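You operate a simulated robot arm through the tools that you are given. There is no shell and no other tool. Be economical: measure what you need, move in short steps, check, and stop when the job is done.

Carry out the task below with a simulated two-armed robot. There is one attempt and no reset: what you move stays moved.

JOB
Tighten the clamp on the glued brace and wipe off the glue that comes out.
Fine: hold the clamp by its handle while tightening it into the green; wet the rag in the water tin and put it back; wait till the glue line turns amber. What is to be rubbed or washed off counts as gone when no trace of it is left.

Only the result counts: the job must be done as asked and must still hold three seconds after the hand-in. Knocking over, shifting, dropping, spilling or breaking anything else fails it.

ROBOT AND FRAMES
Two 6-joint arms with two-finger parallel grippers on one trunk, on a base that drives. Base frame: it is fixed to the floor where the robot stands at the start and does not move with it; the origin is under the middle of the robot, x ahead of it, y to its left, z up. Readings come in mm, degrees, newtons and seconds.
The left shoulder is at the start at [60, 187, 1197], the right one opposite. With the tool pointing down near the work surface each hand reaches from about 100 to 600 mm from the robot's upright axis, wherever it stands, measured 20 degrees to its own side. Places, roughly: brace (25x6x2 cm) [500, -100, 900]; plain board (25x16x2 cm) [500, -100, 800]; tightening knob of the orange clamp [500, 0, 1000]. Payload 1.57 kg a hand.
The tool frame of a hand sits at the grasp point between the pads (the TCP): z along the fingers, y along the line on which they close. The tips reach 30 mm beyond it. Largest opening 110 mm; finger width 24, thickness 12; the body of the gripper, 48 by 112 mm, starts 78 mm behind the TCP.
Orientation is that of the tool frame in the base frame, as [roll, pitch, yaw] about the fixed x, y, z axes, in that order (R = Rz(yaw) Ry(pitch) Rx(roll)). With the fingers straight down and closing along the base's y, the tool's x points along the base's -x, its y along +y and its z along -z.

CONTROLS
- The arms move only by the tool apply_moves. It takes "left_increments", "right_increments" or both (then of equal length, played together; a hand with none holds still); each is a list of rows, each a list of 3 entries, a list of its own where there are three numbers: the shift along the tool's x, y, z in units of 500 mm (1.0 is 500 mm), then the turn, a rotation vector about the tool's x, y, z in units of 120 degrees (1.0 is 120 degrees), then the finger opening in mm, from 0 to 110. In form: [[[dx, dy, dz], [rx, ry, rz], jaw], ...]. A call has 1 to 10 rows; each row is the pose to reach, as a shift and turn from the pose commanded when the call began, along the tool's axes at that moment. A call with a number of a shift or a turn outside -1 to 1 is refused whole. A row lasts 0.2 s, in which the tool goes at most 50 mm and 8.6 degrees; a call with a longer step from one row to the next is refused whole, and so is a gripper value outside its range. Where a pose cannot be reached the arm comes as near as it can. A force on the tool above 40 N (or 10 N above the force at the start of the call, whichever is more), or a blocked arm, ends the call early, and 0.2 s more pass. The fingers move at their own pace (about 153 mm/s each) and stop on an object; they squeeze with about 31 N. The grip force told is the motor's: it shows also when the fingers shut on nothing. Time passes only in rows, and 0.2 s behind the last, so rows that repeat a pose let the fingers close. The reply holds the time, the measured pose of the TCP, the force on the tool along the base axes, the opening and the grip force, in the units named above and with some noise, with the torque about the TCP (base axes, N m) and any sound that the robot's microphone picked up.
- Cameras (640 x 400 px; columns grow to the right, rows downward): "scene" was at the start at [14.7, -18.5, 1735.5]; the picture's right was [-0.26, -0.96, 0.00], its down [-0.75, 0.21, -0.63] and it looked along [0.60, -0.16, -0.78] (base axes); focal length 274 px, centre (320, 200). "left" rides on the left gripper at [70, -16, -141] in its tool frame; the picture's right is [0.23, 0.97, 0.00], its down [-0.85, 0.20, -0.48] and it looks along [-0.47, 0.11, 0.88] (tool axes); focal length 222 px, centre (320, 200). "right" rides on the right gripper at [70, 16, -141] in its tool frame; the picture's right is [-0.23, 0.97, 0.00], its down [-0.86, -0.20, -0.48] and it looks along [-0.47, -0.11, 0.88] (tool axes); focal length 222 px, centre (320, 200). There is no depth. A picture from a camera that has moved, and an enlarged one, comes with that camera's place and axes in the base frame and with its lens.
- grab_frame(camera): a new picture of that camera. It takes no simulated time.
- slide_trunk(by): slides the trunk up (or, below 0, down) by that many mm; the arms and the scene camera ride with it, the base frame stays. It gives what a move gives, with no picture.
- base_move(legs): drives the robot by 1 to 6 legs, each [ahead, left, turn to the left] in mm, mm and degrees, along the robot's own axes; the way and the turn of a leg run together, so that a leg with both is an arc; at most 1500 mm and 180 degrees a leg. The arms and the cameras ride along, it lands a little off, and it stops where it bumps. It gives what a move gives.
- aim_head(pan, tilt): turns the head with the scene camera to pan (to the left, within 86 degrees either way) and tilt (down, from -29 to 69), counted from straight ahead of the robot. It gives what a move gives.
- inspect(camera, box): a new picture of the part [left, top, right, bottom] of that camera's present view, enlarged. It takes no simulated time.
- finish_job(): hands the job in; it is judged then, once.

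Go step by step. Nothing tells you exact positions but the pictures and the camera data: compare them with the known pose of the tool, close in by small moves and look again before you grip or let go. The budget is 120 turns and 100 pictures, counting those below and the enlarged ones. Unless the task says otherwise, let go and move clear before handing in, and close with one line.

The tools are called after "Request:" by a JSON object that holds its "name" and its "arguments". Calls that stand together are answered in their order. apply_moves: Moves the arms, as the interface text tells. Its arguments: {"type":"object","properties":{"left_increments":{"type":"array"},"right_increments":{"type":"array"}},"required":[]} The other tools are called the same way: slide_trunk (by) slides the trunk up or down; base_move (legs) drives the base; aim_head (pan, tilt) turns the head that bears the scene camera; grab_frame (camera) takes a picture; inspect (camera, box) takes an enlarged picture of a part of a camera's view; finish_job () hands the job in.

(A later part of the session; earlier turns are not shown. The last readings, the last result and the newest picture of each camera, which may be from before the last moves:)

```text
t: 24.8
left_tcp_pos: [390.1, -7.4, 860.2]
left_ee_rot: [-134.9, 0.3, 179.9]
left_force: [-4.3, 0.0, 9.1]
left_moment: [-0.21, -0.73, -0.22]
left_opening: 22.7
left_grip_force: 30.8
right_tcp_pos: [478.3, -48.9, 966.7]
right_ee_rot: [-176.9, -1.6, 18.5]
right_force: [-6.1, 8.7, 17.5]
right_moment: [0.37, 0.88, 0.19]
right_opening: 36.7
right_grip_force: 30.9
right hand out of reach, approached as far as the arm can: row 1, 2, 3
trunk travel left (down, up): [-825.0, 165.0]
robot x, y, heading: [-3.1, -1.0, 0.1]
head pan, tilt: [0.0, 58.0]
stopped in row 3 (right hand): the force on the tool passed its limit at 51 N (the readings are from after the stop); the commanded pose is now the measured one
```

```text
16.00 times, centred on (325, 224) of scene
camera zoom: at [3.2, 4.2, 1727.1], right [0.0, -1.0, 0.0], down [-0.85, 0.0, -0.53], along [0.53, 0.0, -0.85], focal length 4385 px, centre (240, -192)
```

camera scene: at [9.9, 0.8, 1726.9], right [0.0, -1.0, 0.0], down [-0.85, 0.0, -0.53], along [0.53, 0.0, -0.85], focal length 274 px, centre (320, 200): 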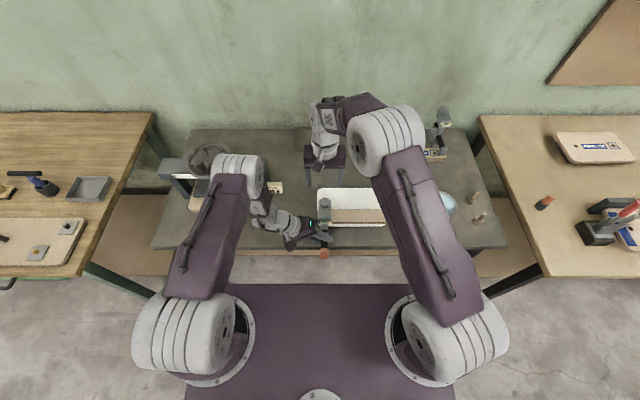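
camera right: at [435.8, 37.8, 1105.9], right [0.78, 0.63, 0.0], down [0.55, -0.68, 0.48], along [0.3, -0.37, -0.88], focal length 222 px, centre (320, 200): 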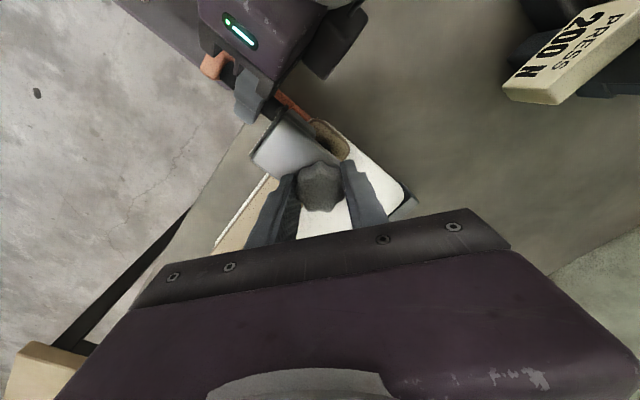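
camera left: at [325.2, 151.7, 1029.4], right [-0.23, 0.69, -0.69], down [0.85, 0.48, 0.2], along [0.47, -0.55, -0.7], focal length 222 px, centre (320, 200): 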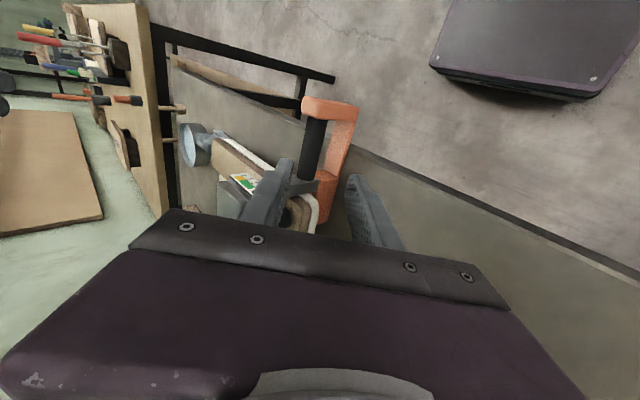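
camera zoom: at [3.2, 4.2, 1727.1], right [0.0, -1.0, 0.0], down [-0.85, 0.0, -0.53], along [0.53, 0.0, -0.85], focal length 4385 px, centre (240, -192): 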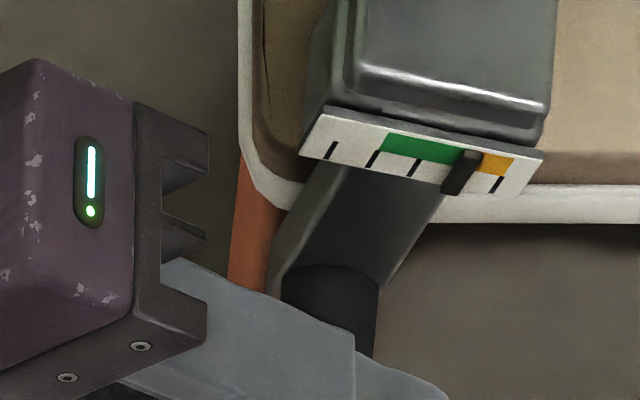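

The right wrist hit its reach limit and pulled the clamp sideways. I'll look at the state before doing anything.

Request:
{"name": "inspect", "arguments": {"camera": "scene", "box": [270, 160, 430, 260]}}

Request:
{"name": "grab_frame", "arguments": {"camera": "left"}}

Request:
{"name": "grab_frame", "arguments": {"camera": "right"}}

```text
4.00 times, centred on (350, 210) of scene
camera zoom: at [3.2, 4.2, 1727.1], right [0.0, -1.0, 0.0], down [-0.85, 0.0, -0.53], along [0.53, 0.0, -0.85], focal length 1096 px, centre (200, 160)
```

zoom: 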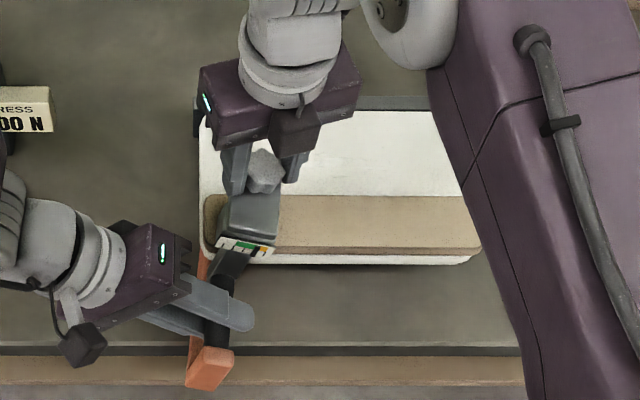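

```text
61 pictures are left
camera left: at [321.4, 81.0, 971.1], right [-0.22, 0.69, -0.69], down [0.85, 0.48, 0.2], along [0.47, -0.55, -0.69], focal length 222 px, centre (320, 200)
```

left: 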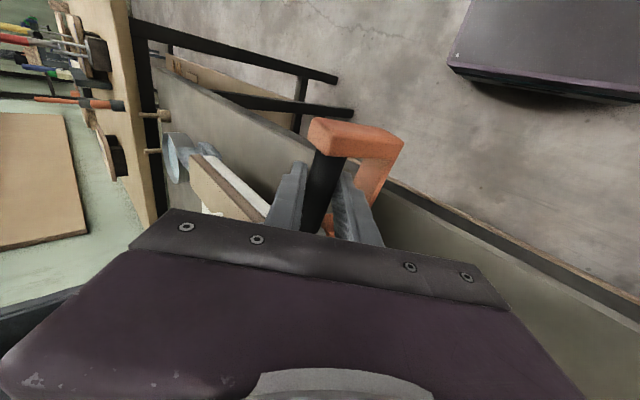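

```text
60 pictures are left
camera right: at [548.0, -50.5, 1107.8], right [0.1, -0.99, -0.06], down [-0.88, -0.11, 0.46], along [-0.47, 0.01, -0.88], focal length 222 px, centre (320, 200)
```

right: 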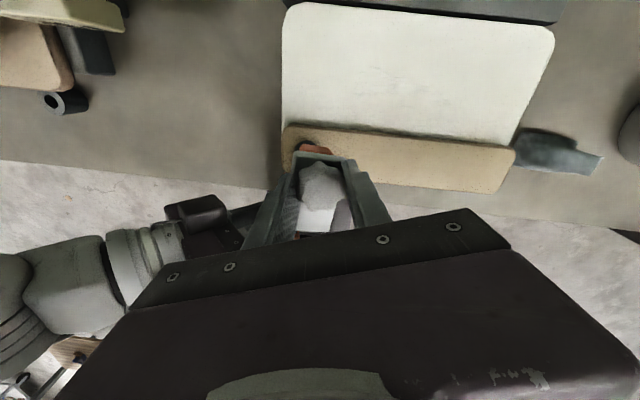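

The clamp swung about 20° around my left grip, with the pointer near the top of green. I'll loosen by turning back, then swing the clamp straight again and retighten from a better wrist angle.

Request:
{"name": "apply_moves", "arguments": {"right_increments": [[[0, 0, 0], [0, 0, -0.065], 0], [[0, 0, 0], [0, 0, -0.13], 0], [[0, 0, 0], [0, 0, -0.195], 0], [[0, 0, 0], [0, 0, -0.26], 0], [[0, 0, 0], [0, 0, -0.33], 0], [[0, 0, 0], [0, 0, -0.4], 0], [[0, 0, 0], [0, 0, -0.46], 0], [[0, 0, 0], [0, 0, -0.5], 0], [[0, 0, 0], [0, 0, -0.5], 0]]}}

Request:
{"name": "inspect", "arguments": {"camera": "scene", "box": [290, 185, 350, 245]}}

```text
t: 26.3
left_tcp_pos: [390.8, -9.2, 860.3]
left_ee_rot: [-134.8, 0.4, 179.9]
left_force: [-6.0, 3.8, 11.0]
left_moment: [-0.23, -0.93, -0.24]
left_opening: 22.6
left_grip_force: 31.0
right_tcp_pos: [478.9, -49.6, 967.1]
right_ee_rot: [-179.1, -3.5, 67.7]
right_force: [-2.8, 0.1, 13.2]
right_moment: [-0.38, 1.0, 0.28]
right_opening: 35.4
right_grip_force: 30.7
trunk travel left (down, up): [-825.0, 165.0]
robot x, y, heading: [1.1, -1.1, 0.0]
head pan, tilt: [0.0, 58.0]
stopped in row 7 (right hand): the force on the tool passed its limit at 44 N (the readings are from after the stop); the commanded pose is now the measured one
```

```text
6.67 times, centred on (320, 215) of scene
camera zoom: at [4.0, 3.7, 1726.9], right [0.0, -1.0, 0.0], down [-0.85, 0.0, -0.53], along [0.53, 0.0, -0.85], focal length 1827 px, centre (320, 100)
```

zoom: 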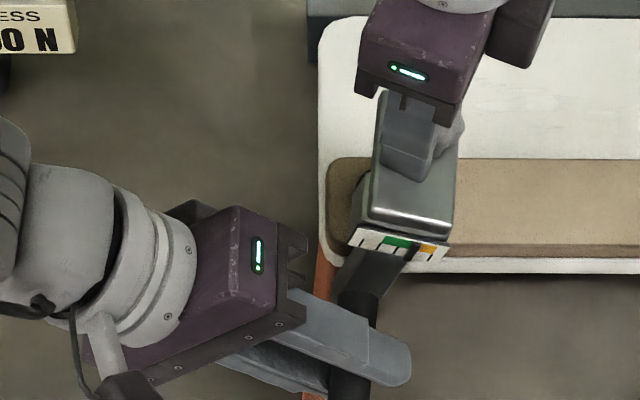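

Request:
{"name": "inspect", "arguments": {"camera": "scene", "box": [305, 212, 345, 237]}}

Request:
{"name": "inspect", "arguments": {"camera": "right", "box": [200, 60, 440, 220]}}

```text
16.00 times, centred on (325, 224) of scene
camera zoom: at [4.0, 3.7, 1726.9], right [0.0, -1.0, 0.0], down [-0.85, 0.0, -0.53], along [0.53, 0.0, -0.85], focal length 4385 px, centre (240, -192)
```

zoom: 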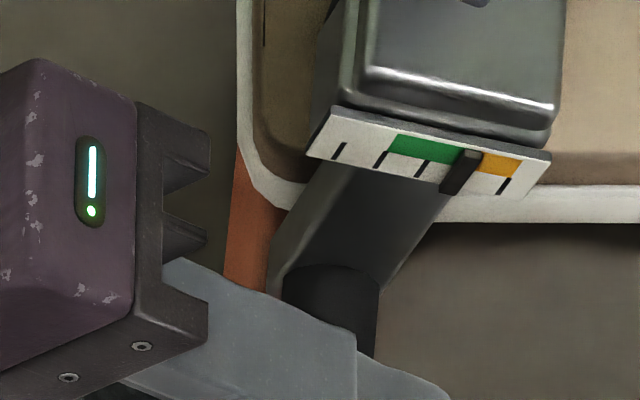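

```text
2.50 times, centred on (320, 140) of right
camera zoom: at [518.8, -0.2, 1110.6], right [0.82, -0.58, -0.03], down [-0.51, -0.74, 0.43], along [-0.27, -0.33, -0.9], focal length 555 px, centre (320, 350)
```

zoom: 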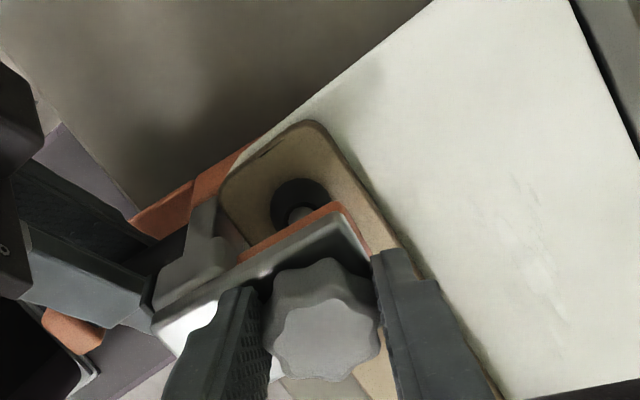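

The clamp has rolled about its pad rather than slid; the pad is still at its place on the brace. I'll swing the knob back +y to right it.

Request:
{"name": "apply_moves", "arguments": {"right_increments": [[[0.012, -0.005, 0], [0, 0, 0], 0], [[0.024, -0.01, -0.001], [0, 0, 0], 0], [[0.036, -0.015, -0.002], [0, 0, 0], 0], [[0.048, -0.02, -0.003], [0, 0, 0], 0], [[0.059, -0.024, -0.004], [0, 0, 0], 0], [[0.059, -0.024, -0.004], [0, 0, 0], 0]]}}

Request:
{"name": "inspect", "arguments": {"camera": "scene", "box": [290, 185, 350, 245]}}

```text
t: 27.7
left_tcp_pos: [395.1, -10.6, 856.9]
left_ee_rot: [-135.0, 0.0, -180.0]
left_force: [-6.5, 6.6, -8.5]
left_moment: [-0.05, -0.49, 0.45]
left_opening: 21.5
left_grip_force: 31.4
right_tcp_pos: [484.2, -21.2, 967.9]
right_ee_rot: [-178.9, -3.5, 67.7]
right_force: [8.1, -7.3, 2.5]
right_moment: [-0.89, 0.42, 0.07]
right_opening: 34.2
right_grip_force: 30.7
trunk travel left (down, up): [-825.0, 165.0]
robot x, y, heading: [1.9, -0.6, 0.0]
head pan, tilt: [0.0, 58.0]
```

```text
6.67 times, centred on (320, 215) of scene
camera zoom: at [11.4, 1.4, 1726.8], right [0.0, -1.0, 0.0], down [-0.85, 0.0, -0.53], along [0.53, 0.0, -0.85], focal length 1827 px, centre (320, 100)
```

zoom: 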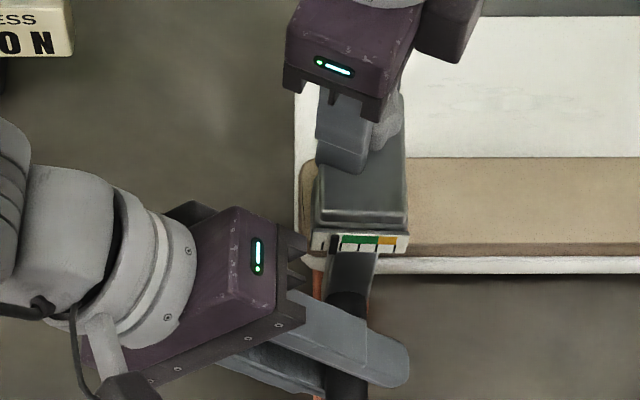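

Request:
{"name": "apply_moves", "arguments": {"right_increments": [[[0.003, -0.006, 0], [-0.005, -0.015, 0], 0], [[0.006, -0.011, 0], [-0.009, -0.029, 0], 0], [[0.006, -0.011, 0], [-0.009, -0.029, 0], 0]]}}

Request:
{"name": "inspect", "arguments": {"camera": "scene", "box": [290, 200, 350, 245]}}

Request:
{"name": "inspect", "arguments": {"camera": "left", "box": [220, 80, 420, 240]}}

```text
t: 28.5
left_tcp_pos: [393.2, -9.4, 857.6]
left_ee_rot: [-135.0, -0.1, 179.8]
left_force: [-15.2, -5.4, -10.6]
left_moment: [0.01, -0.11, -0.61]
left_opening: 21.3
left_grip_force: 31.2
right_tcp_pos: [479.7, -12.7, 968.6]
right_ee_rot: [179.8, -0.1, 67.8]
right_force: [15.2, 6.9, 4.7]
right_moment: [0.7, -0.7, 0.0]
right_opening: 34.1
right_grip_force: 31.1
trunk travel left (down, up): [-825.0, 165.0]
robot x, y, heading: [0.8, -1.7, 0.3]
head pan, tilt: [0.0, 58.0]
```

```text
8.89 times, centred on (320, 222) of scene
camera zoom: at [11.5, 1.8, 1726.9], right [0.0, -1.0, 0.0], down [-0.85, 0.0, -0.53], along [0.53, 0.0, -0.85], focal length 2436 px, centre (320, 0)
```

zoom: 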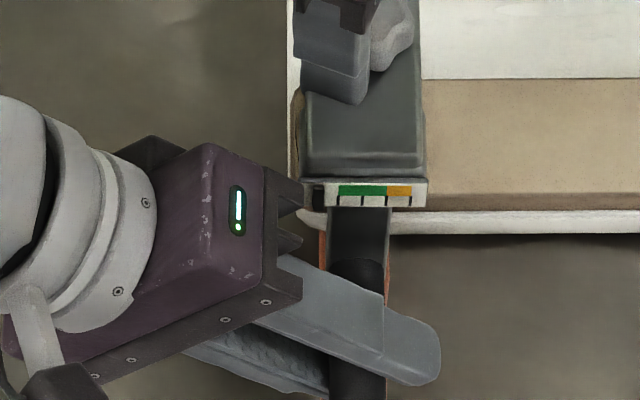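

```text
2.50 times, centred on (320, 160) of left
camera zoom: at [325.1, 79.0, 969.1], right [-0.23, 0.69, -0.69], down [0.86, 0.48, 0.2], along [0.46, -0.55, -0.7], focal length 555 px, centre (320, 300)
```

zoom: 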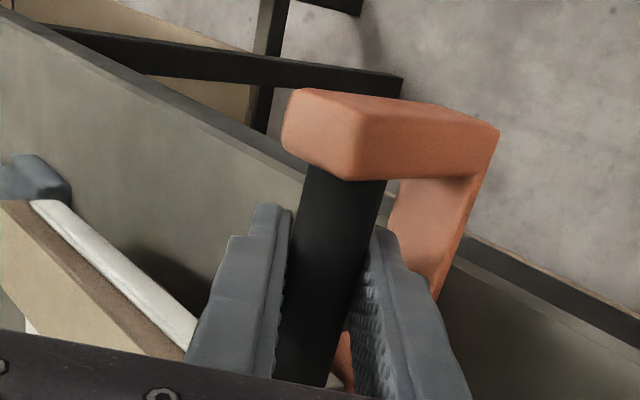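

The clamp is back upright and the pointer is at zero. I'll relax, release the knob, rewind the wrist 160° and regrip.

Request:
{"name": "apply_moves", "arguments": {"right_increments": [[[-0.002, 0.005, 0], [0, 0, 0], 0], [[-0.002, 0.005, 0], [0, 0, 0], 30], [[-0.002, 0.005, 0], [0, 0, 0], 60], [[-0.002, 0.005, -0.03], [0, 0, -0.065], 60], [[-0.002, 0.005, -0.03], [0, 0, -0.13], 60], [[-0.002, 0.005, -0.03], [0, 0, -0.2], 60], [[-0.002, 0.005, -0.03], [0, 0, -0.27], 60], [[-0.002, 0.005, -0.03], [0, 0, -0.34], 60], [[-0.002, 0.005, -0.03], [0, 0, -0.41], 60], [[-0.002, 0.005, -0.03], [0, 0, -0.48], 60]]}}

Request:
{"name": "apply_moves", "arguments": {"right_increments": [[[0, 0, 0], [0, 0, -0.07], 60], [[0, 0, 0], [0, 0, -0.14], 60], [[0, 0, 0], [0, 0, -0.21], 60], [[0, 0, 0], [0, 0, -0.28], 60], [[0, 0, 0], [0, 0, -0.35], 60], [[0, 0, 0], [0, 0, -0.42], 60], [[0, 0, 0], [0, 0, -0.49], 60], [[0, 0, 0], [0, 0, -0.56], 60], [[0, 0, 0], [0, 0, -0.63], 60], [[0, 0, 0], [0, 0, -0.7], 60]]}}

Request:
{"name": "grab_frame", "arguments": {"camera": "right"}}

Request:
{"name": "inspect", "arguments": {"camera": "scene", "box": [290, 160, 400, 240]}}

```text
t: 30.7
left_tcp_pos: [394.7, -9.9, 857.4]
left_ee_rot: [-134.9, 0.1, 179.9]
left_force: [2.2, 0.6, -2.2]
left_moment: [-0.05, -0.04, 0.04]
left_opening: 21.5
left_grip_force: 31.1
right_tcp_pos: [480.9, -16.7, 982.8]
right_ee_rot: [-180.0, -0.1, 125.5]
right_force: [-0.3, -0.8, 0.6]
right_moment: [-0.04, 0.01, 0.0]
right_opening: 60.1
right_grip_force: 0.1
trunk travel left (down, up): [-825.0, 165.0]
robot x, y, heading: [1.0, 2.1, -0.1]
head pan, tilt: [0.0, 58.0]
```

```text
t: 32.9
left_tcp_pos: [395.5, -9.5, 857.5]
left_ee_rot: [-135.0, 0.0, 179.9]
left_force: [0.7, 0.5, -2.4]
left_moment: [-0.02, 0.06, 0.01]
left_opening: 21.5
left_grip_force: 30.9
right_tcp_pos: [479.4, -16.3, 983.8]
right_ee_rot: [179.9, 0.0, -150.4]
right_force: [0.3, -0.7, -0.1]
right_moment: [0.04, -0.01, 0.02]
right_opening: 60.1
right_grip_force: 0.1
trunk travel left (down, up): [-825.0, 165.0]
robot x, y, heading: [-3.2, 2.8, 0.1]
head pan, tilt: [0.0, 58.0]
```

```text
53 pictures are left
camera right: at [411.6, -36.3, 1123.9], right [-0.28, 0.96, 0.0], down [0.84, 0.25, 0.48], along [0.46, 0.13, -0.88], focal length 222 px, centre (320, 200)
```

right: 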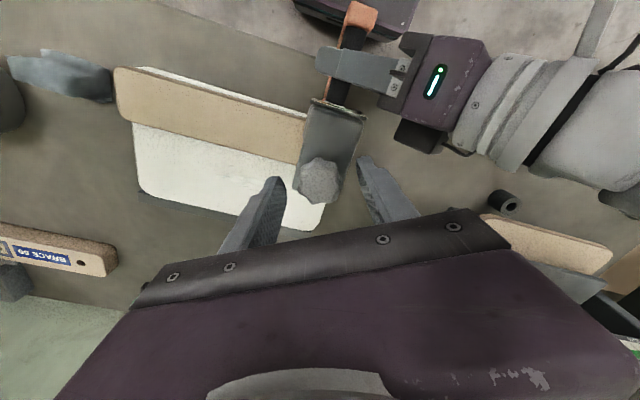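

```text
5.00 times, centred on (345, 200) of scene
camera zoom: at [10.8, 1.8, 1727.0], right [0.0, -1.0, 0.0], down [-0.85, 0.0, -0.53], along [0.53, 0.0, -0.85], focal length 1370 px, centre (195, 200)
```

zoom: 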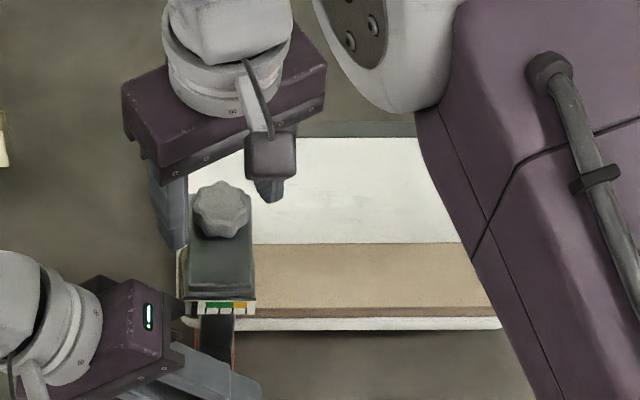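

Request:
{"name": "apply_moves", "arguments": {"right_increments": [[[-0.006, 0, 0.02], [0, 0, 0], 60], [[-0.006, 0, 0.035], [0, 0, 0], 60], [[-0.006, 0, 0.035], [0, 0, 0], 45], [[-0.006, 0, 0.035], [0, 0, 0], 30], [[-0.006, 0, 0.035], [0, 0, 0], 10], [[-0.006, 0, 0.035], [0, 0, 0], 0], [[-0.006, 0, 0.035], [0, 0, 0], 0]]}}

Request:
{"name": "inspect", "arguments": {"camera": "scene", "box": [305, 212, 345, 237]}}

```text
t: 34.5
left_tcp_pos: [393.8, -10.2, 857.9]
left_ee_rot: [-134.9, 0.0, 179.9]
left_force: [-1.8, -12.1, -7.0]
left_moment: [0.07, 0.21, -0.54]
left_opening: 21.4
left_grip_force: 31.4
right_tcp_pos: [483.2, -14.7, 966.5]
right_ee_rot: [-179.9, 0.1, -150.7]
right_force: [2.7, 13.3, 4.3]
right_moment: [1.35, -0.02, -0.51]
right_opening: 38.1
right_grip_force: 31.3
trunk travel left (down, up): [-825.0, 165.0]
robot x, y, heading: [-0.4, -0.5, 0.1]
head pan, tilt: [0.0, 58.0]
```

```text
16.00 times, centred on (325, 224) of scene
camera zoom: at [11.0, 2.0, 1727.0], right [0.0, -1.0, 0.0], down [-0.85, 0.0, -0.53], along [0.53, 0.0, -0.85], focal length 4385 px, centre (240, -192)
```

zoom: 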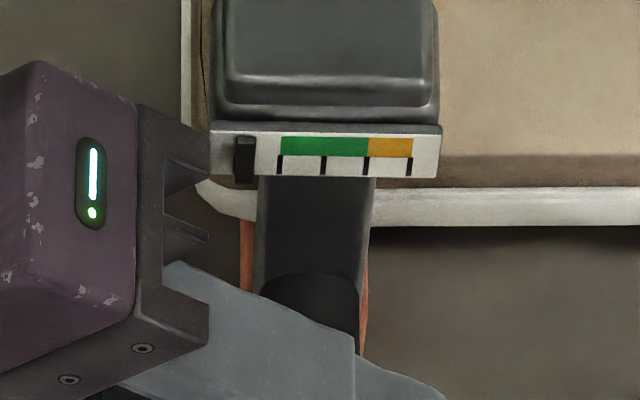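

Request:
{"name": "apply_moves", "arguments": {"right_increments": [[[-0.001, 0.003, 0], [0, 0, 0.065], 0], [[-0.001, 0.003, 0], [0, 0, 0.13], 0], [[-0.001, 0.003, 0], [0, 0, 0.195], 0], [[-0.001, 0.003, 0], [0, 0, 0.26], 0], [[-0.001, 0.003, 0], [0, 0, 0.33], 0], [[-0.001, 0.003, 0], [0, 0, 0.4], 0], [[-0.001, 0.003, 0], [0, 0, 0.46], 0], [[-0.001, 0.003, 0], [0, 0, 0.52], 0], [[-0.001, 0.003, 0], [0, 0, 0.52], 0]]}}

Request:
{"name": "inspect", "arguments": {"camera": "scene", "box": [305, 212, 345, 237]}}

```text
t: 36.5
left_tcp_pos: [393.1, -9.0, 857.2]
left_ee_rot: [-135.0, 0.1, 180.0]
left_force: [-11.3, 5.3, -9.7]
left_moment: [0.0, -0.4, 0.45]
left_opening: 21.7
left_grip_force: 30.9
right_tcp_pos: [482.4, -13.9, 965.2]
right_ee_rot: [180.0, -0.1, 146.8]
right_force: [11.0, -6.2, 12.5]
right_moment: [-0.68, -0.06, -0.08]
right_opening: 34.2
right_grip_force: 31.4
trunk travel left (down, up): [-825.0, 165.0]
robot x, y, heading: [2.7, -4.4, 0.2]
head pan, tilt: [0.0, 58.0]
```

```text
16.00 times, centred on (325, 224) of scene
camera zoom: at [9.9, 1.5, 1727.0], right [0.0, -1.0, 0.0], down [-0.85, 0.0, -0.53], along [0.53, 0.0, -0.85], focal length 4385 px, centre (240, -192)
```

zoom: 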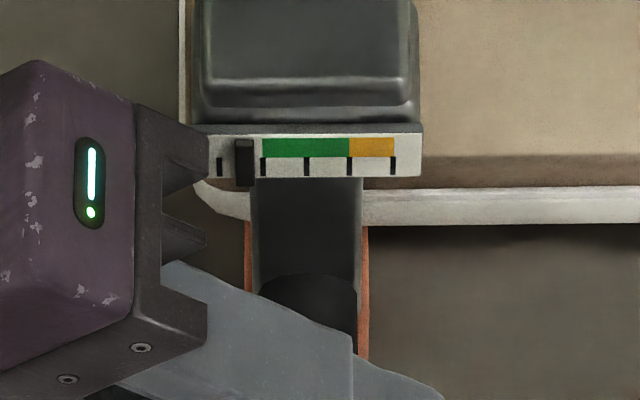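

Request:
{"name": "apply_moves", "arguments": {"right_increments": [[[-0.003, 0, 0], [0, 0, 0.065], 0], [[-0.003, 0, 0], [0, 0, 0.13], 0], [[-0.003, 0, 0], [0, 0, 0.195], 0], [[-0.003, 0, 0], [0, 0, 0.26], 0], [[-0.003, 0, 0], [0, 0, 0.33], 0], [[-0.003, 0, 0], [0, 0, 0.4], 0], [[-0.003, 0, 0], [0, 0, 0.46], 0], [[-0.003, 0, 0], [0, 0, 0.52], 0], [[-0.003, 0, 0], [0, 0, 0.52], 0]]}}

Request:
{"name": "inspect", "arguments": {"camera": "scene", "box": [305, 212, 345, 237]}}

```text
t: 38.5
left_tcp_pos: [394.8, -9.2, 859.0]
left_ee_rot: [-134.9, 0.2, -179.8]
left_force: [6.6, 6.1, -7.6]
left_moment: [0.08, 0.4, 0.55]
left_opening: 21.3
left_grip_force: 31.0
right_tcp_pos: [481.8, -14.7, 966.1]
right_ee_rot: [179.9, 0.0, 84.5]
right_force: [-6.8, -6.4, 20.2]
right_moment: [-0.81, 0.76, 0.05]
right_opening: 34.2
right_grip_force: 31.0
trunk travel left (down, up): [-825.0, 165.0]
robot x, y, heading: [-1.2, -2.8, 0.2]
head pan, tilt: [0.0, 58.0]
```

```text
16.00 times, centred on (325, 224) of scene
camera zoom: at [8.4, 1.8, 1727.0], right [0.0, -1.0, 0.0], down [-0.85, 0.0, -0.53], along [0.53, 0.0, -0.85], focal length 4385 px, centre (240, -192)
```

zoom: 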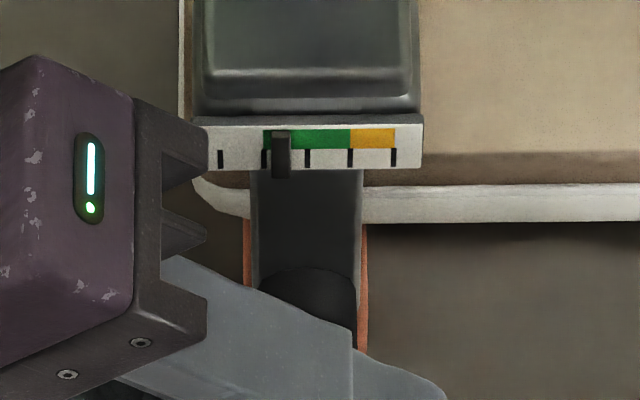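

In the green already; a bit further to its middle.

Request:
{"name": "apply_moves", "arguments": {"right_increments": [[[0, 0, -0.001], [0, 0, 0.06], 0], [[0, 0, -0.001], [0, 0, 0.12], 0], [[0, 0, -0.001], [0, 0, 0.18], 0], [[0, 0, -0.001], [0, 0, 0.24], 0], [[0, 0, -0.001], [0, 0, 0.28], 0], [[0, 0, -0.001], [0, 0, 0.28], 0]]}}

Request:
{"name": "inspect", "arguments": {"camera": "scene", "box": [305, 212, 345, 237]}}

```text
t: 39.9
left_tcp_pos: [393.3, -9.5, 858.4]
left_ee_rot: [-134.9, 0.3, 180.0]
left_force: [16.2, 2.8, 8.4]
left_moment: [-0.05, 0.66, 0.33]
left_opening: 21.5
left_grip_force: 30.7
right_tcp_pos: [482.8, -14.2, 965.8]
right_ee_rot: [-179.8, 0.1, 50.8]
right_force: [-18.3, -0.6, -0.3]
right_moment: [-0.07, 0.15, 0.01]
right_opening: 34.1
right_grip_force: 31.6
trunk travel left (down, up): [-825.0, 165.0]
robot x, y, heading: [1.2, 1.1, 0.0]
head pan, tilt: [0.0, 58.0]
```

```text
16.00 times, centred on (325, 224) of scene
camera zoom: at [8.2, 2.2, 1727.0], right [0.0, -1.0, 0.0], down [-0.85, 0.0, -0.53], along [0.53, 0.0, -0.85], focal length 4385 px, centre (240, -192)
```

zoom: 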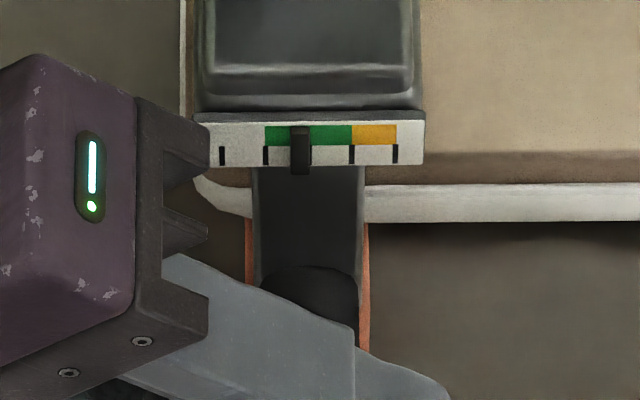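

Pointer is mid-green. Relax, open the right hand and lift off.

Request:
{"name": "apply_moves", "arguments": {"right_increments": [[[-0.003, -0.003, 0], [0, 0, 0], 0], [[-0.003, -0.003, 0], [0, 0, 0], 25], [[-0.003, -0.003, 0], [0, 0, 0], 45], [[-0.003, -0.003, 0], [0, 0, 0], 65], [[-0.003, -0.003, -0.03], [0, 0, 0], 70], [[-0.003, -0.003, -0.1], [0, 0, 0], 70], [[-0.003, -0.003, -0.18], [0, 0, 0], 70], [[-0.003, -0.003, -0.26], [0, 0, 0], 70]]}}

Request:
{"name": "inspect", "arguments": {"camera": "scene", "box": [290, 180, 400, 250]}}

Request:
{"name": "grab_frame", "arguments": {"camera": "right"}}

```text
t: 41.7
left_tcp_pos: [393.6, -10.2, 857.5]
left_ee_rot: [-135.1, 0.0, -180.0]
left_force: [-1.8, -0.3, -3.9]
left_moment: [0.1, 0.33, -0.19]
left_opening: 21.6
left_grip_force: 31.0
right_tcp_pos: [481.0, -13.7, 1095.7]
right_ee_rot: [-180.0, -0.1, 50.8]
right_force: [-1.1, -1.2, 0.4]
right_moment: [0.02, 0.03, 0.0]
right_opening: 70.0
right_grip_force: 0.1
trunk travel left (down, up): [-825.0, 165.0]
robot x, y, heading: [-2.5, -1.6, 0.3]
head pan, tilt: [0.0, 58.0]
```

```text
5.71 times, centred on (345, 215) of scene
camera zoom: at [10.1, 1.4, 1726.8], right [0.0, -1.0, 0.0], down [-0.85, 0.0, -0.53], along [0.53, 0.0, -0.85], focal length 1566 px, centre (177, 114)
```

zoom: 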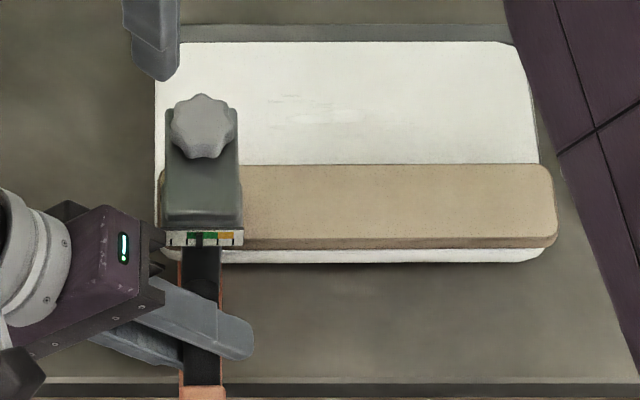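

```text
46 pictures are left
camera right: at [537.6, 29.7, 1236.0], right [0.61, -0.79, 0.0], down [-0.69, -0.54, 0.48], along [-0.38, -0.29, -0.88], focal length 222 px, centre (320, 200)
```

right: 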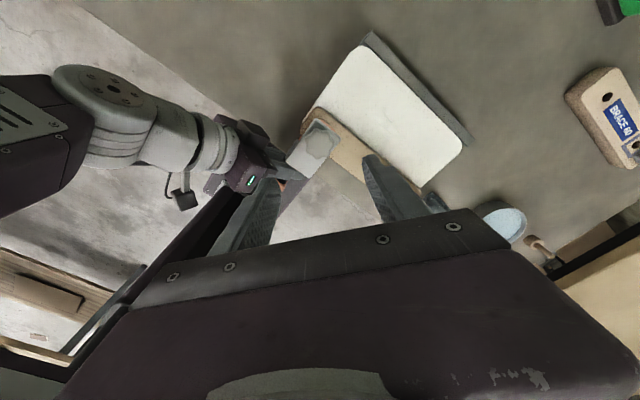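

Request:
{"name": "inspect", "arguments": {"camera": "scene", "box": [312, 184, 392, 234]}}

Request:
{"name": "inspect", "arguments": {"camera": "right", "box": [280, 30, 480, 200]}}

```text
8.00 times, centred on (352, 209) of scene
camera zoom: at [10.1, 1.4, 1726.8], right [0.0, -1.0, 0.0], down [-0.85, 0.0, -0.53], along [0.53, 0.0, -0.85], focal length 2192 px, centre (64, 128)
```

zoom: 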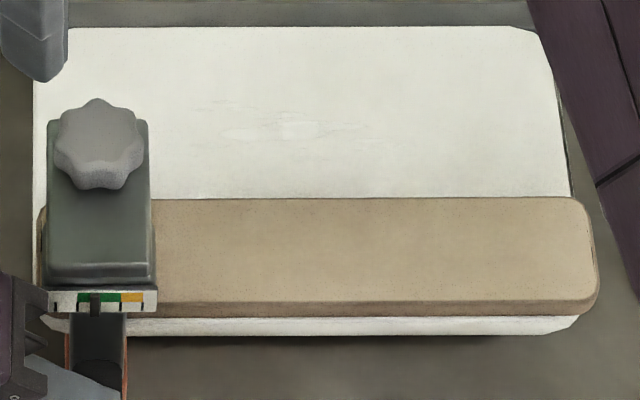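

```text
2.35 times, centred on (380, 115) of right
camera zoom: at [537.6, 29.7, 1236.0], right [0.61, -0.79, 0.0], down [-0.69, -0.54, 0.48], along [-0.38, -0.29, -0.88], focal length 523 px, centre (179, 400)
```

zoom: 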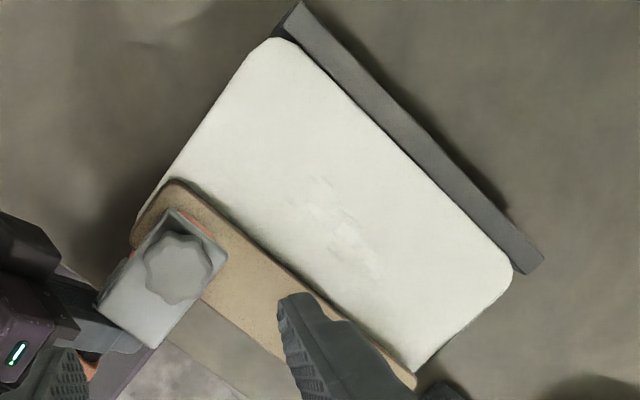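

Gauge stays mid-green, and a pale glossy smear of glue has appeared on the board at about x 540–580, y -55…-155, z≈840. I'll release the handle with the left hand and move the right hand towards the rag.

Request:
{"name": "apply_moves", "arguments": {"left_increments": [[[0, 0, 0], [0, 0, 0], 30], [[0, 0, 0], [0, 0, 0], 36], [[0, 0, -0.02], [0, 0, 0], 36], [[0, 0, -0.07], [0, 0, 0], 36], [[0, 0, -0.13], [0, 0, 0], 36], [[0, 0, -0.2], [0, 0, 0], 40], [[0, 0, -0.27], [0, 0, 0], 50], [[0, 0, -0.34], [0, 0, 0], 50], [[0, 0, -0.4], [0, 0, 0], 50], [[0, 0, -0.46], [0, 0, 0], 50]], "right_increments": [[[-0.031, 0.025, 0], [0, 0, -0.067], 70], [[-0.062, 0.05, 0], [0, 0, -0.133], 70], [[-0.093, 0.076, 0], [0, 0, -0.2], 70], [[-0.124, 0.101, 0], [0, 0, -0.267], 70], [[-0.155, 0.126, 0], [0, 0, -0.333], 70], [[-0.186, 0.151, 0], [0, 0, -0.4], 70], [[-0.217, 0.176, 0], [0, 0, -0.467], 80], [[-0.248, 0.202, 0], [0, 0, -0.533], 90], [[-0.279, 0.227, 0], [0, 0, -0.6], 100], [[-0.31, 0.252, 0], [0, 0, -0.667], 110]]}}

```text
t: 43.9
left_tcp_pos: [392.6, 152.6, 1020.0]
left_ee_rot: [-135.0, 0.2, -180.0]
left_force: [-0.1, 0.4, -0.1]
left_moment: [-0.03, 0.01, 0.0]
left_opening: 49.9
left_grip_force: 0.0
right_tcp_pos: [480.4, -214.2, 1098.3]
right_ee_rot: [180.0, -0.1, 131.1]
right_force: [-0.4, 0.4, 0.3]
right_moment: [0.01, -0.04, -0.03]
right_opening: 110.0
right_grip_force: 0.1
trunk travel left (down, up): [-825.0, 165.0]
robot x, y, heading: [-0.4, -2.2, 0.3]
head pan, tilt: [0.0, 58.0]
```

Request:
{"name": "apply_moves", "arguments": {"right_increments": [[[-0.03, -0.022, 0.033], [0, 0, -0.068], 110], [[-0.061, -0.044, 0.065], [0, 0, -0.136], 110], [[-0.091, -0.066, 0.098], [0, 0, -0.204], 110], [[-0.121, -0.088, 0.131], [0, 0, -0.272], 110], [[-0.152, -0.11, 0.163], [0, 0, -0.34], 110], [[-0.182, -0.132, 0.196], [0, 0, -0.408], 110], [[-0.182, -0.132, 0.196], [0, 0, -0.408], 110]]}}

Request:
{"name": "grab_frame", "arguments": {"camera": "right"}}

Request:
{"name": "inspect", "arguments": {"camera": "scene", "box": [280, 180, 480, 280]}}

```text
t: 45.5
left_tcp_pos: [393.2, 152.8, 1019.2]
left_ee_rot: [-134.9, 0.1, 180.0]
left_force: [1.2, 0.1, 0.2]
left_moment: [0.0, 0.0, 0.02]
left_opening: 50.1
left_grip_force: 0.0
right_tcp_pos: [491.8, -326.9, 999.3]
right_ee_rot: [-179.9, -0.1, -180.0]
right_force: [0.1, 0.3, 0.0]
right_moment: [0.02, -0.03, -0.03]
right_opening: 110.0
right_grip_force: 0.1
trunk travel left (down, up): [-825.0, 165.0]
robot x, y, heading: [-0.0, 5.3, -0.1]
head pan, tilt: [0.0, 58.0]
```

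```text
43 pictures are left
camera right: at [421.6, -310.5, 1138.6], right [0.23, 0.97, 0.0], down [0.86, -0.2, 0.48], along [0.47, -0.11, -0.88], focal length 222 px, centre (320, 200)
```

right: 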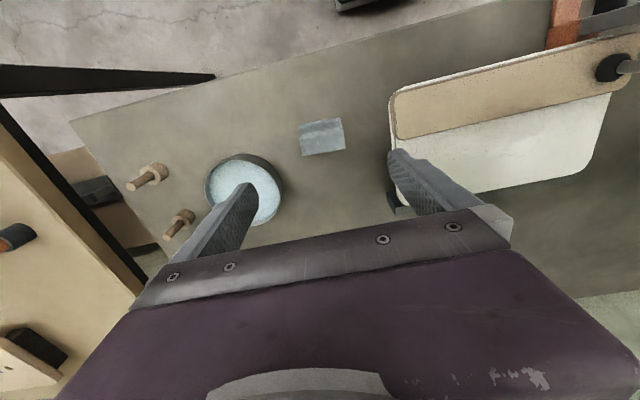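

```text
3.20 times, centred on (380, 230) of scene
camera zoom: at [10.3, 2.2, 1727.0], right [0.0, -1.0, 0.0], down [-0.85, 0.0, -0.53], along [0.53, 0.0, -0.85], focal length 877 px, centre (128, 104)
```

zoom: 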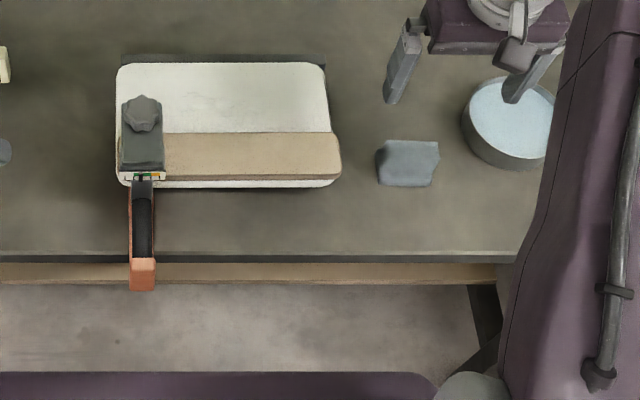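

Request:
{"name": "apply_moves", "arguments": {"right_increments": [[[0.002, 0.003, 0.09], [0, 0, 0], 110], [[0.004, 0.006, 0.18], [0, 0, 0], 110], [[0.004, 0.006, 0.18], [0, 0, 0], 110]]}}

Request:
{"name": "inspect", "arguments": {"camera": "right", "box": [220, 80, 420, 220]}}

Request:
{"name": "inspect", "arguments": {"camera": "scene", "box": [380, 190, 460, 250]}}

```text
t: 46.3
left_tcp_pos: [394.4, 152.9, 1021.0]
left_ee_rot: [-135.0, 0.1, -180.0]
left_force: [-0.5, 0.2, 0.8]
left_moment: [-0.02, -0.02, 0.01]
left_opening: 50.3
left_grip_force: 0.1
right_tcp_pos: [490.1, -322.6, 909.3]
right_ee_rot: [-180.0, 0.0, 180.0]
right_force: [0.2, -0.5, 0.1]
right_moment: [0.05, -0.01, -0.01]
right_opening: 110.1
right_grip_force: 0.0
trunk travel left (down, up): [-825.0, 165.0]
robot x, y, heading: [-0.4, 2.5, 0.2]
head pan, tilt: [0.0, 58.0]
```

```text
2.86 times, centred on (320, 150) of right
camera zoom: at [419.1, -307.2, 1049.5], right [0.23, 0.97, 0.0], down [0.85, -0.2, 0.48], along [0.47, -0.11, -0.88], focal length 635 px, centre (320, 343)
```

zoom: 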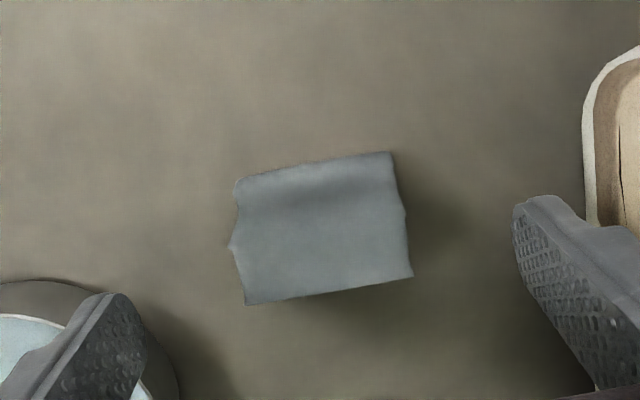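

```text
6.67 times, centred on (420, 220) of scene
camera zoom: at [9.5, 2.3, 1727.0], right [0.0, -1.0, 0.0], down [-0.85, 0.0, -0.53], along [0.53, 0.0, -0.85], focal length 1827 px, centre (-347, 67)
```

zoom: 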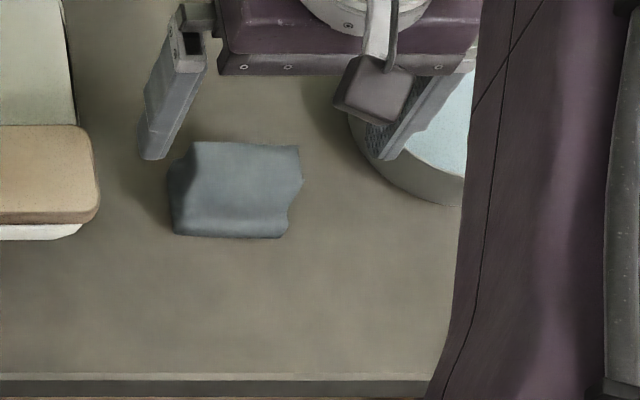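

Rag top is about 62 (y) × 48 (x) mm near (498,-325,815). I'll move over it and descend gently to feel the table with the open fingertips.

Request:
{"name": "apply_moves", "arguments": {"right_increments": [[[-0.016, -0.005, 0.06], [0, 0, 0], 110], [[-0.016, -0.005, 0.12], [0, 0, 0], 110], [[-0.016, -0.005, 0.12], [0, 0, 0], 110]]}}

Request:
{"name": "apply_moves", "arguments": {"right_increments": [[[0, 0, 0.01], [0, 0, 0], 110], [[0, 0, 0.02], [0, 0, 0], 110], [[0, 0, 0.03], [0, 0, 0], 110], [[0, 0, 0.04], [0, 0, 0], 110], [[0, 0, 0.046], [0, 0, 0], 110], [[0, 0, 0.052], [0, 0, 0], 110], [[0, 0, 0.058], [0, 0, 0], 110], [[0, 0, 0.064], [0, 0, 0], 110], [[0, 0, 0.07], [0, 0, 0], 110]]}}

Request:
{"name": "grab_frame", "arguments": {"camera": "right"}}

```text
t: 47.1
left_tcp_pos: [393.8, 152.6, 1020.4]
left_ee_rot: [-134.9, 0.1, -180.0]
left_force: [0.3, 0.2, 0.5]
left_moment: [-0.02, -0.02, 0.0]
left_opening: 49.8
left_grip_force: 0.0
right_tcp_pos: [497.5, -325.6, 847.6]
right_ee_rot: [-180.0, 0.0, 179.9]
right_force: [-0.2, 0.7, -0.5]
right_moment: [0.01, -0.01, -0.03]
right_opening: 109.9
right_grip_force: 0.0
trunk travel left (down, up): [-825.0, 165.0]
robot x, y, heading: [-2.5, 1.7, 0.2]
head pan, tilt: [0.0, 58.0]
```

```text
t: 48.5
left_tcp_pos: [391.4, 153.6, 1021.2]
left_ee_rot: [-134.9, 0.3, 180.0]
left_force: [0.2, 0.7, 0.1]
left_moment: [0.07, -0.01, 0.0]
left_opening: 49.9
left_grip_force: 0.0
right_tcp_pos: [497.2, -325.1, 829.6]
right_ee_rot: [-179.9, 0.4, 180.0]
right_force: [-10.8, 1.4, 29.5]
right_moment: [1.75, 0.64, 0.56]
right_opening: 109.9
right_grip_force: 0.0
trunk travel left (down, up): [-825.0, 165.0]
robot x, y, heading: [-1.4, -0.8, -0.2]
head pan, tilt: [0.0, 58.0]
stopped in row 6 (right hand): the force on the tool passed its limit at 44 N (the readings are from after the stop); the commanded pose is now the measured one
```

```text
39 pictures are left
camera right: at [427.0, -309.1, 970.0], right [0.23, 0.97, 0.0], down [0.85, -0.2, 0.48], along [0.47, -0.11, -0.88], focal length 222 px, centre (320, 200)
```

right: 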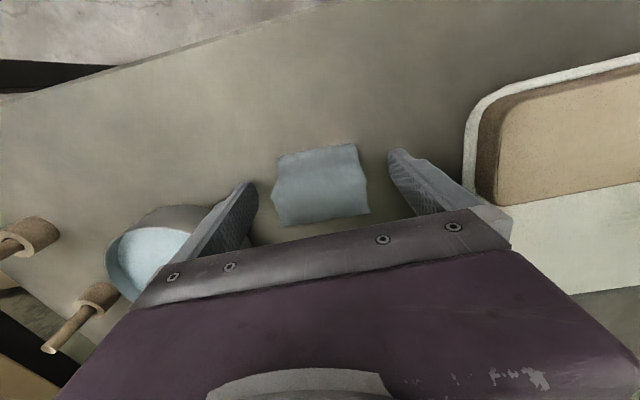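

Table is at z≈800. Raise 7 mm and close on the rag.

Request:
{"name": "apply_moves", "arguments": {"right_increments": [[[0, 0, -0.007], [0, 0, 0], 110], [[0, 0, -0.014], [0, 0, 0], 100], [[0, 0, -0.014], [0, 0, 0], 80], [[0, 0, -0.014], [0, 0, 0], 60], [[0, 0, -0.014], [0, 0, 0], 40], [[0, 0, -0.014], [0, 0, 0], 20], [[0, 0, -0.014], [0, 0, 0], 20], [[0, 0, -0.014], [0, 0, 0], 20]]}}

Request:
{"name": "grab_frame", "arguments": {"camera": "right"}}

```text
t: 50.2
left_tcp_pos: [393.8, 153.0, 1020.2]
left_ee_rot: [-135.0, 0.0, -180.0]
left_force: [0.0, 0.3, 0.1]
left_moment: [0.0, -0.03, 0.04]
left_opening: 50.1
left_grip_force: 0.0
right_tcp_pos: [502.2, -327.5, 834.2]
right_ee_rot: [-179.9, 0.3, 179.9]
right_force: [-1.0, -1.4, 2.3]
right_moment: [0.06, -0.03, -0.07]
right_opening: 61.2
right_grip_force: 31.0
trunk travel left (down, up): [-825.0, 165.0]
robot x, y, heading: [0.5, 2.3, 0.0]
head pan, tilt: [0.0, 58.0]
```

```text
38 pictures are left
camera right: at [430.1, -309.9, 973.8], right [0.23, 0.97, 0.0], down [0.85, -0.2, 0.48], along [0.47, -0.11, -0.88], focal length 222 px, centre (320, 200)
```

right: 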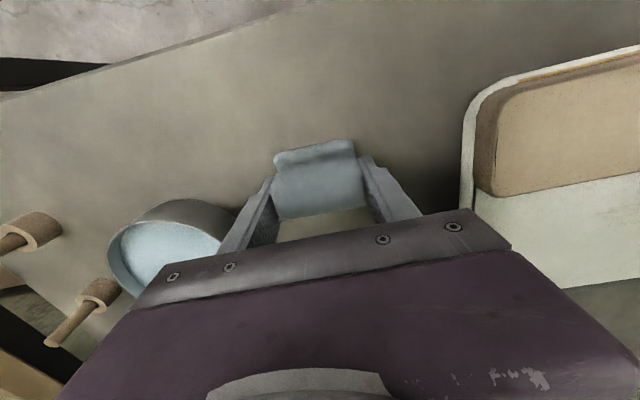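

Rag gripped (61 mm wide). Lift and carry it above the tin, estimated at (542,-450), rim ≈835.

Request:
{"name": "apply_moves", "arguments": {"right_increments": [[[0, 0, -0.05], [0, 0, 0], 20], [[0, 0, -0.13], [0, 0, 0], 20], [[0, 0, -0.2], [0, 0, 0], 20], [[-0.02, -0.06, -0.2], [0, 0, 0], 20], [[-0.04, -0.12, -0.2], [0, 0, 0], 20], [[-0.06, -0.18, -0.2], [0, 0, 0], 20], [[-0.082, -0.244, -0.2], [0, 0, 0], 20], [[-0.082, -0.244, -0.2], [0, 0, 0], 20]]}}

Request:
{"name": "grab_frame", "arguments": {"camera": "right"}}

Request:
{"name": "inspect", "arguments": {"camera": "scene", "box": [390, 170, 490, 250]}}

```text
t: 52.0
left_tcp_pos: [393.5, 152.6, 1019.6]
left_ee_rot: [-135.1, 0.1, 180.0]
left_force: [-0.5, 0.6, 0.3]
left_moment: [0.03, 0.0, 0.01]
left_opening: 49.9
left_grip_force: 0.1
right_tcp_pos: [524.4, -439.6, 937.5]
right_ee_rot: [-179.9, 0.3, 179.9]
right_force: [0.4, 0.2, -1.0]
right_moment: [-0.04, -0.05, 0.03]
right_opening: 61.2
right_grip_force: 31.2
right hand out of reach, approached as far as the arm can: row 7, 8
trunk travel left (down, up): [-825.0, 165.0]
robot x, y, heading: [-1.4, -0.6, 0.2]
head pan, tilt: [0.0, 58.0]
```

```text
37 pictures are left
camera right: at [454.7, -423.7, 1078.1], right [0.23, 0.97, 0.0], down [0.85, -0.2, 0.48], along [0.47, -0.11, -0.88], focal length 222 px, centre (320, 200)
```

right: 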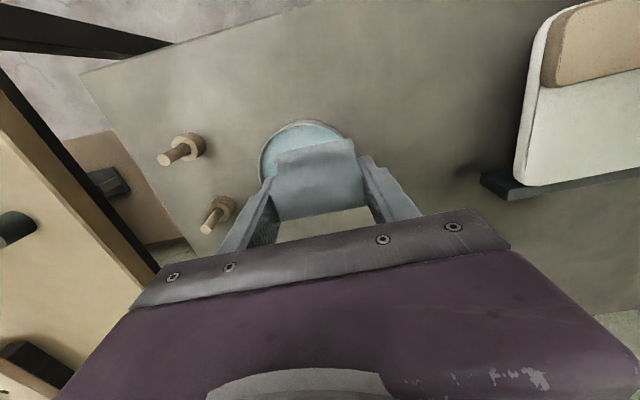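

```text
5.00 times, centred on (440, 210) of scene
camera zoom: at [10.0, 2.0, 1727.0], right [0.0, -1.0, 0.0], down [-0.85, 0.0, -0.53], along [0.53, 0.0, -0.85], focal length 1370 px, centre (-280, 150)
```

zoom: 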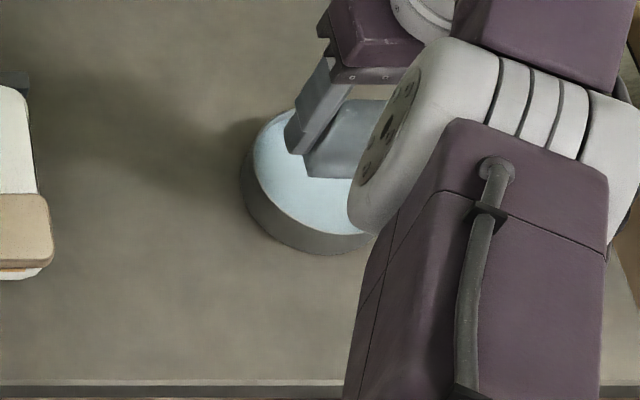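

The tin is just beyond reach, so I'll drive the base 80 mm to the right (hands are clear at z≥900).

Request:
{"name": "base_move", "arguments": {"legs": [[0, -80, 0]]}}

Request:
{"name": "grab_frame", "arguments": {"camera": "right"}}

Request:
{"name": "grab_frame", "arguments": {"camera": "scene"}}

```text
t: 53.1
left_tcp_pos: [395.4, 74.3, 1018.8]
left_ee_rot: [-134.8, 0.1, -179.9]
left_force: [0.9, 0.1, 0.0]
left_moment: [-0.02, -0.03, -0.01]
left_opening: 50.2
left_grip_force: 0.1
right_tcp_pos: [527.0, -518.9, 939.0]
right_ee_rot: [-179.8, 0.3, 179.9]
right_force: [0.5, 0.1, -0.2]
right_moment: [-0.03, 0.02, 0.0]
right_opening: 61.0
right_grip_force: 30.6
trunk travel left (down, up): [-825.0, 165.0]
robot x, y, heading: [0.4, -79.5, 0.2]
head pan, tilt: [0.0, 58.0]
```

```text
35 pictures are left
camera right: at [455.5, -501.4, 1079.2], right [0.23, 0.97, 0.0], down [0.85, -0.2, 0.48], along [0.47, -0.11, -0.88], focal length 222 px, centre (320, 200)
```

right: 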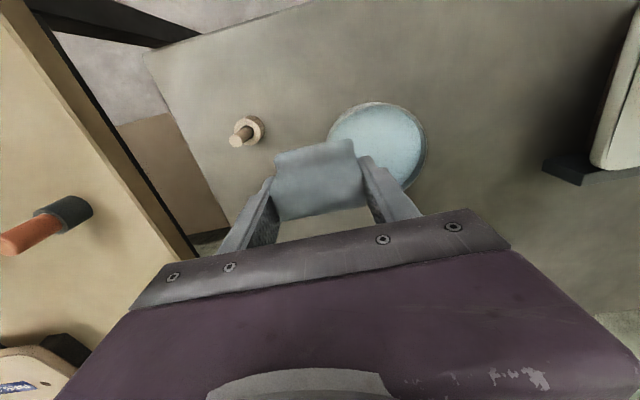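

```text
34 pictures are left
camera scene: at [10.5, -74.5, 1727.0], right [0.0, -1.0, 0.0], down [-0.85, 0.0, -0.53], along [0.53, 0.0, -0.85], focal length 274 px, centre (320, 200)
```

scene: 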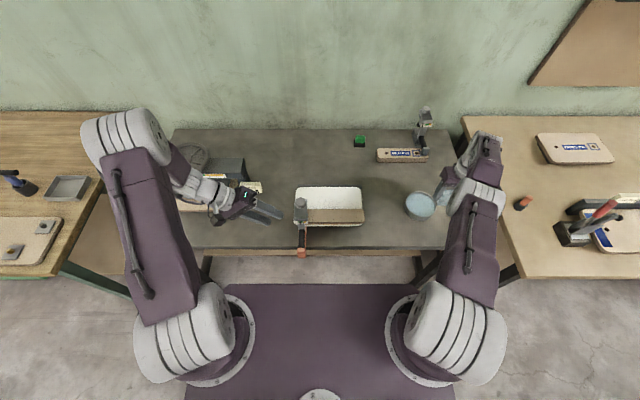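

Request:
{"name": "inspect", "arguments": {"camera": "scene", "box": [380, 170, 460, 230]}}

Request:
{"name": "inspect", "arguments": {"camera": "right", "box": [280, 80, 460, 210]}}

```text
6.67 times, centred on (420, 200) of scene
camera zoom: at [10.5, -74.5, 1727.0], right [0.0, -1.0, 0.0], down [-0.85, 0.0, -0.53], along [0.53, 0.0, -0.85], focal length 1827 px, centre (-347, 200)
```

zoom: 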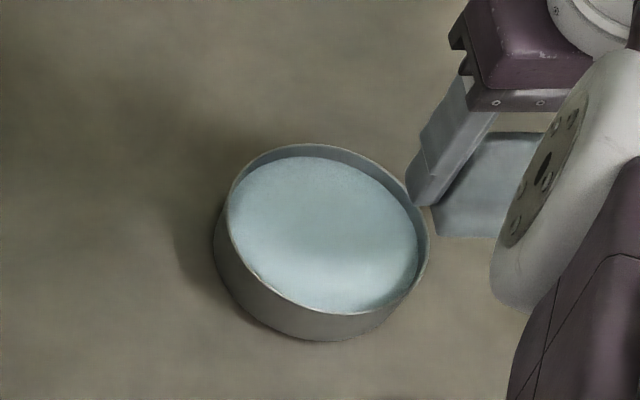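

```text
3.08 times, centred on (370, 145) of right
camera zoom: at [455.5, -501.4, 1079.2], right [0.23, 0.97, 0.0], down [0.85, -0.2, 0.48], along [0.47, -0.11, -0.88], focal length 684 px, centre (166, 369)
```

zoom: 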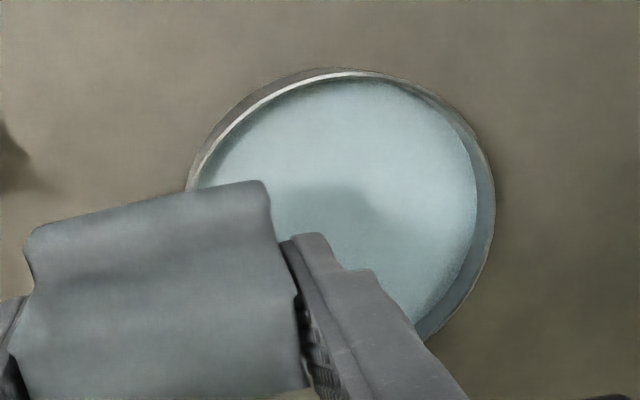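

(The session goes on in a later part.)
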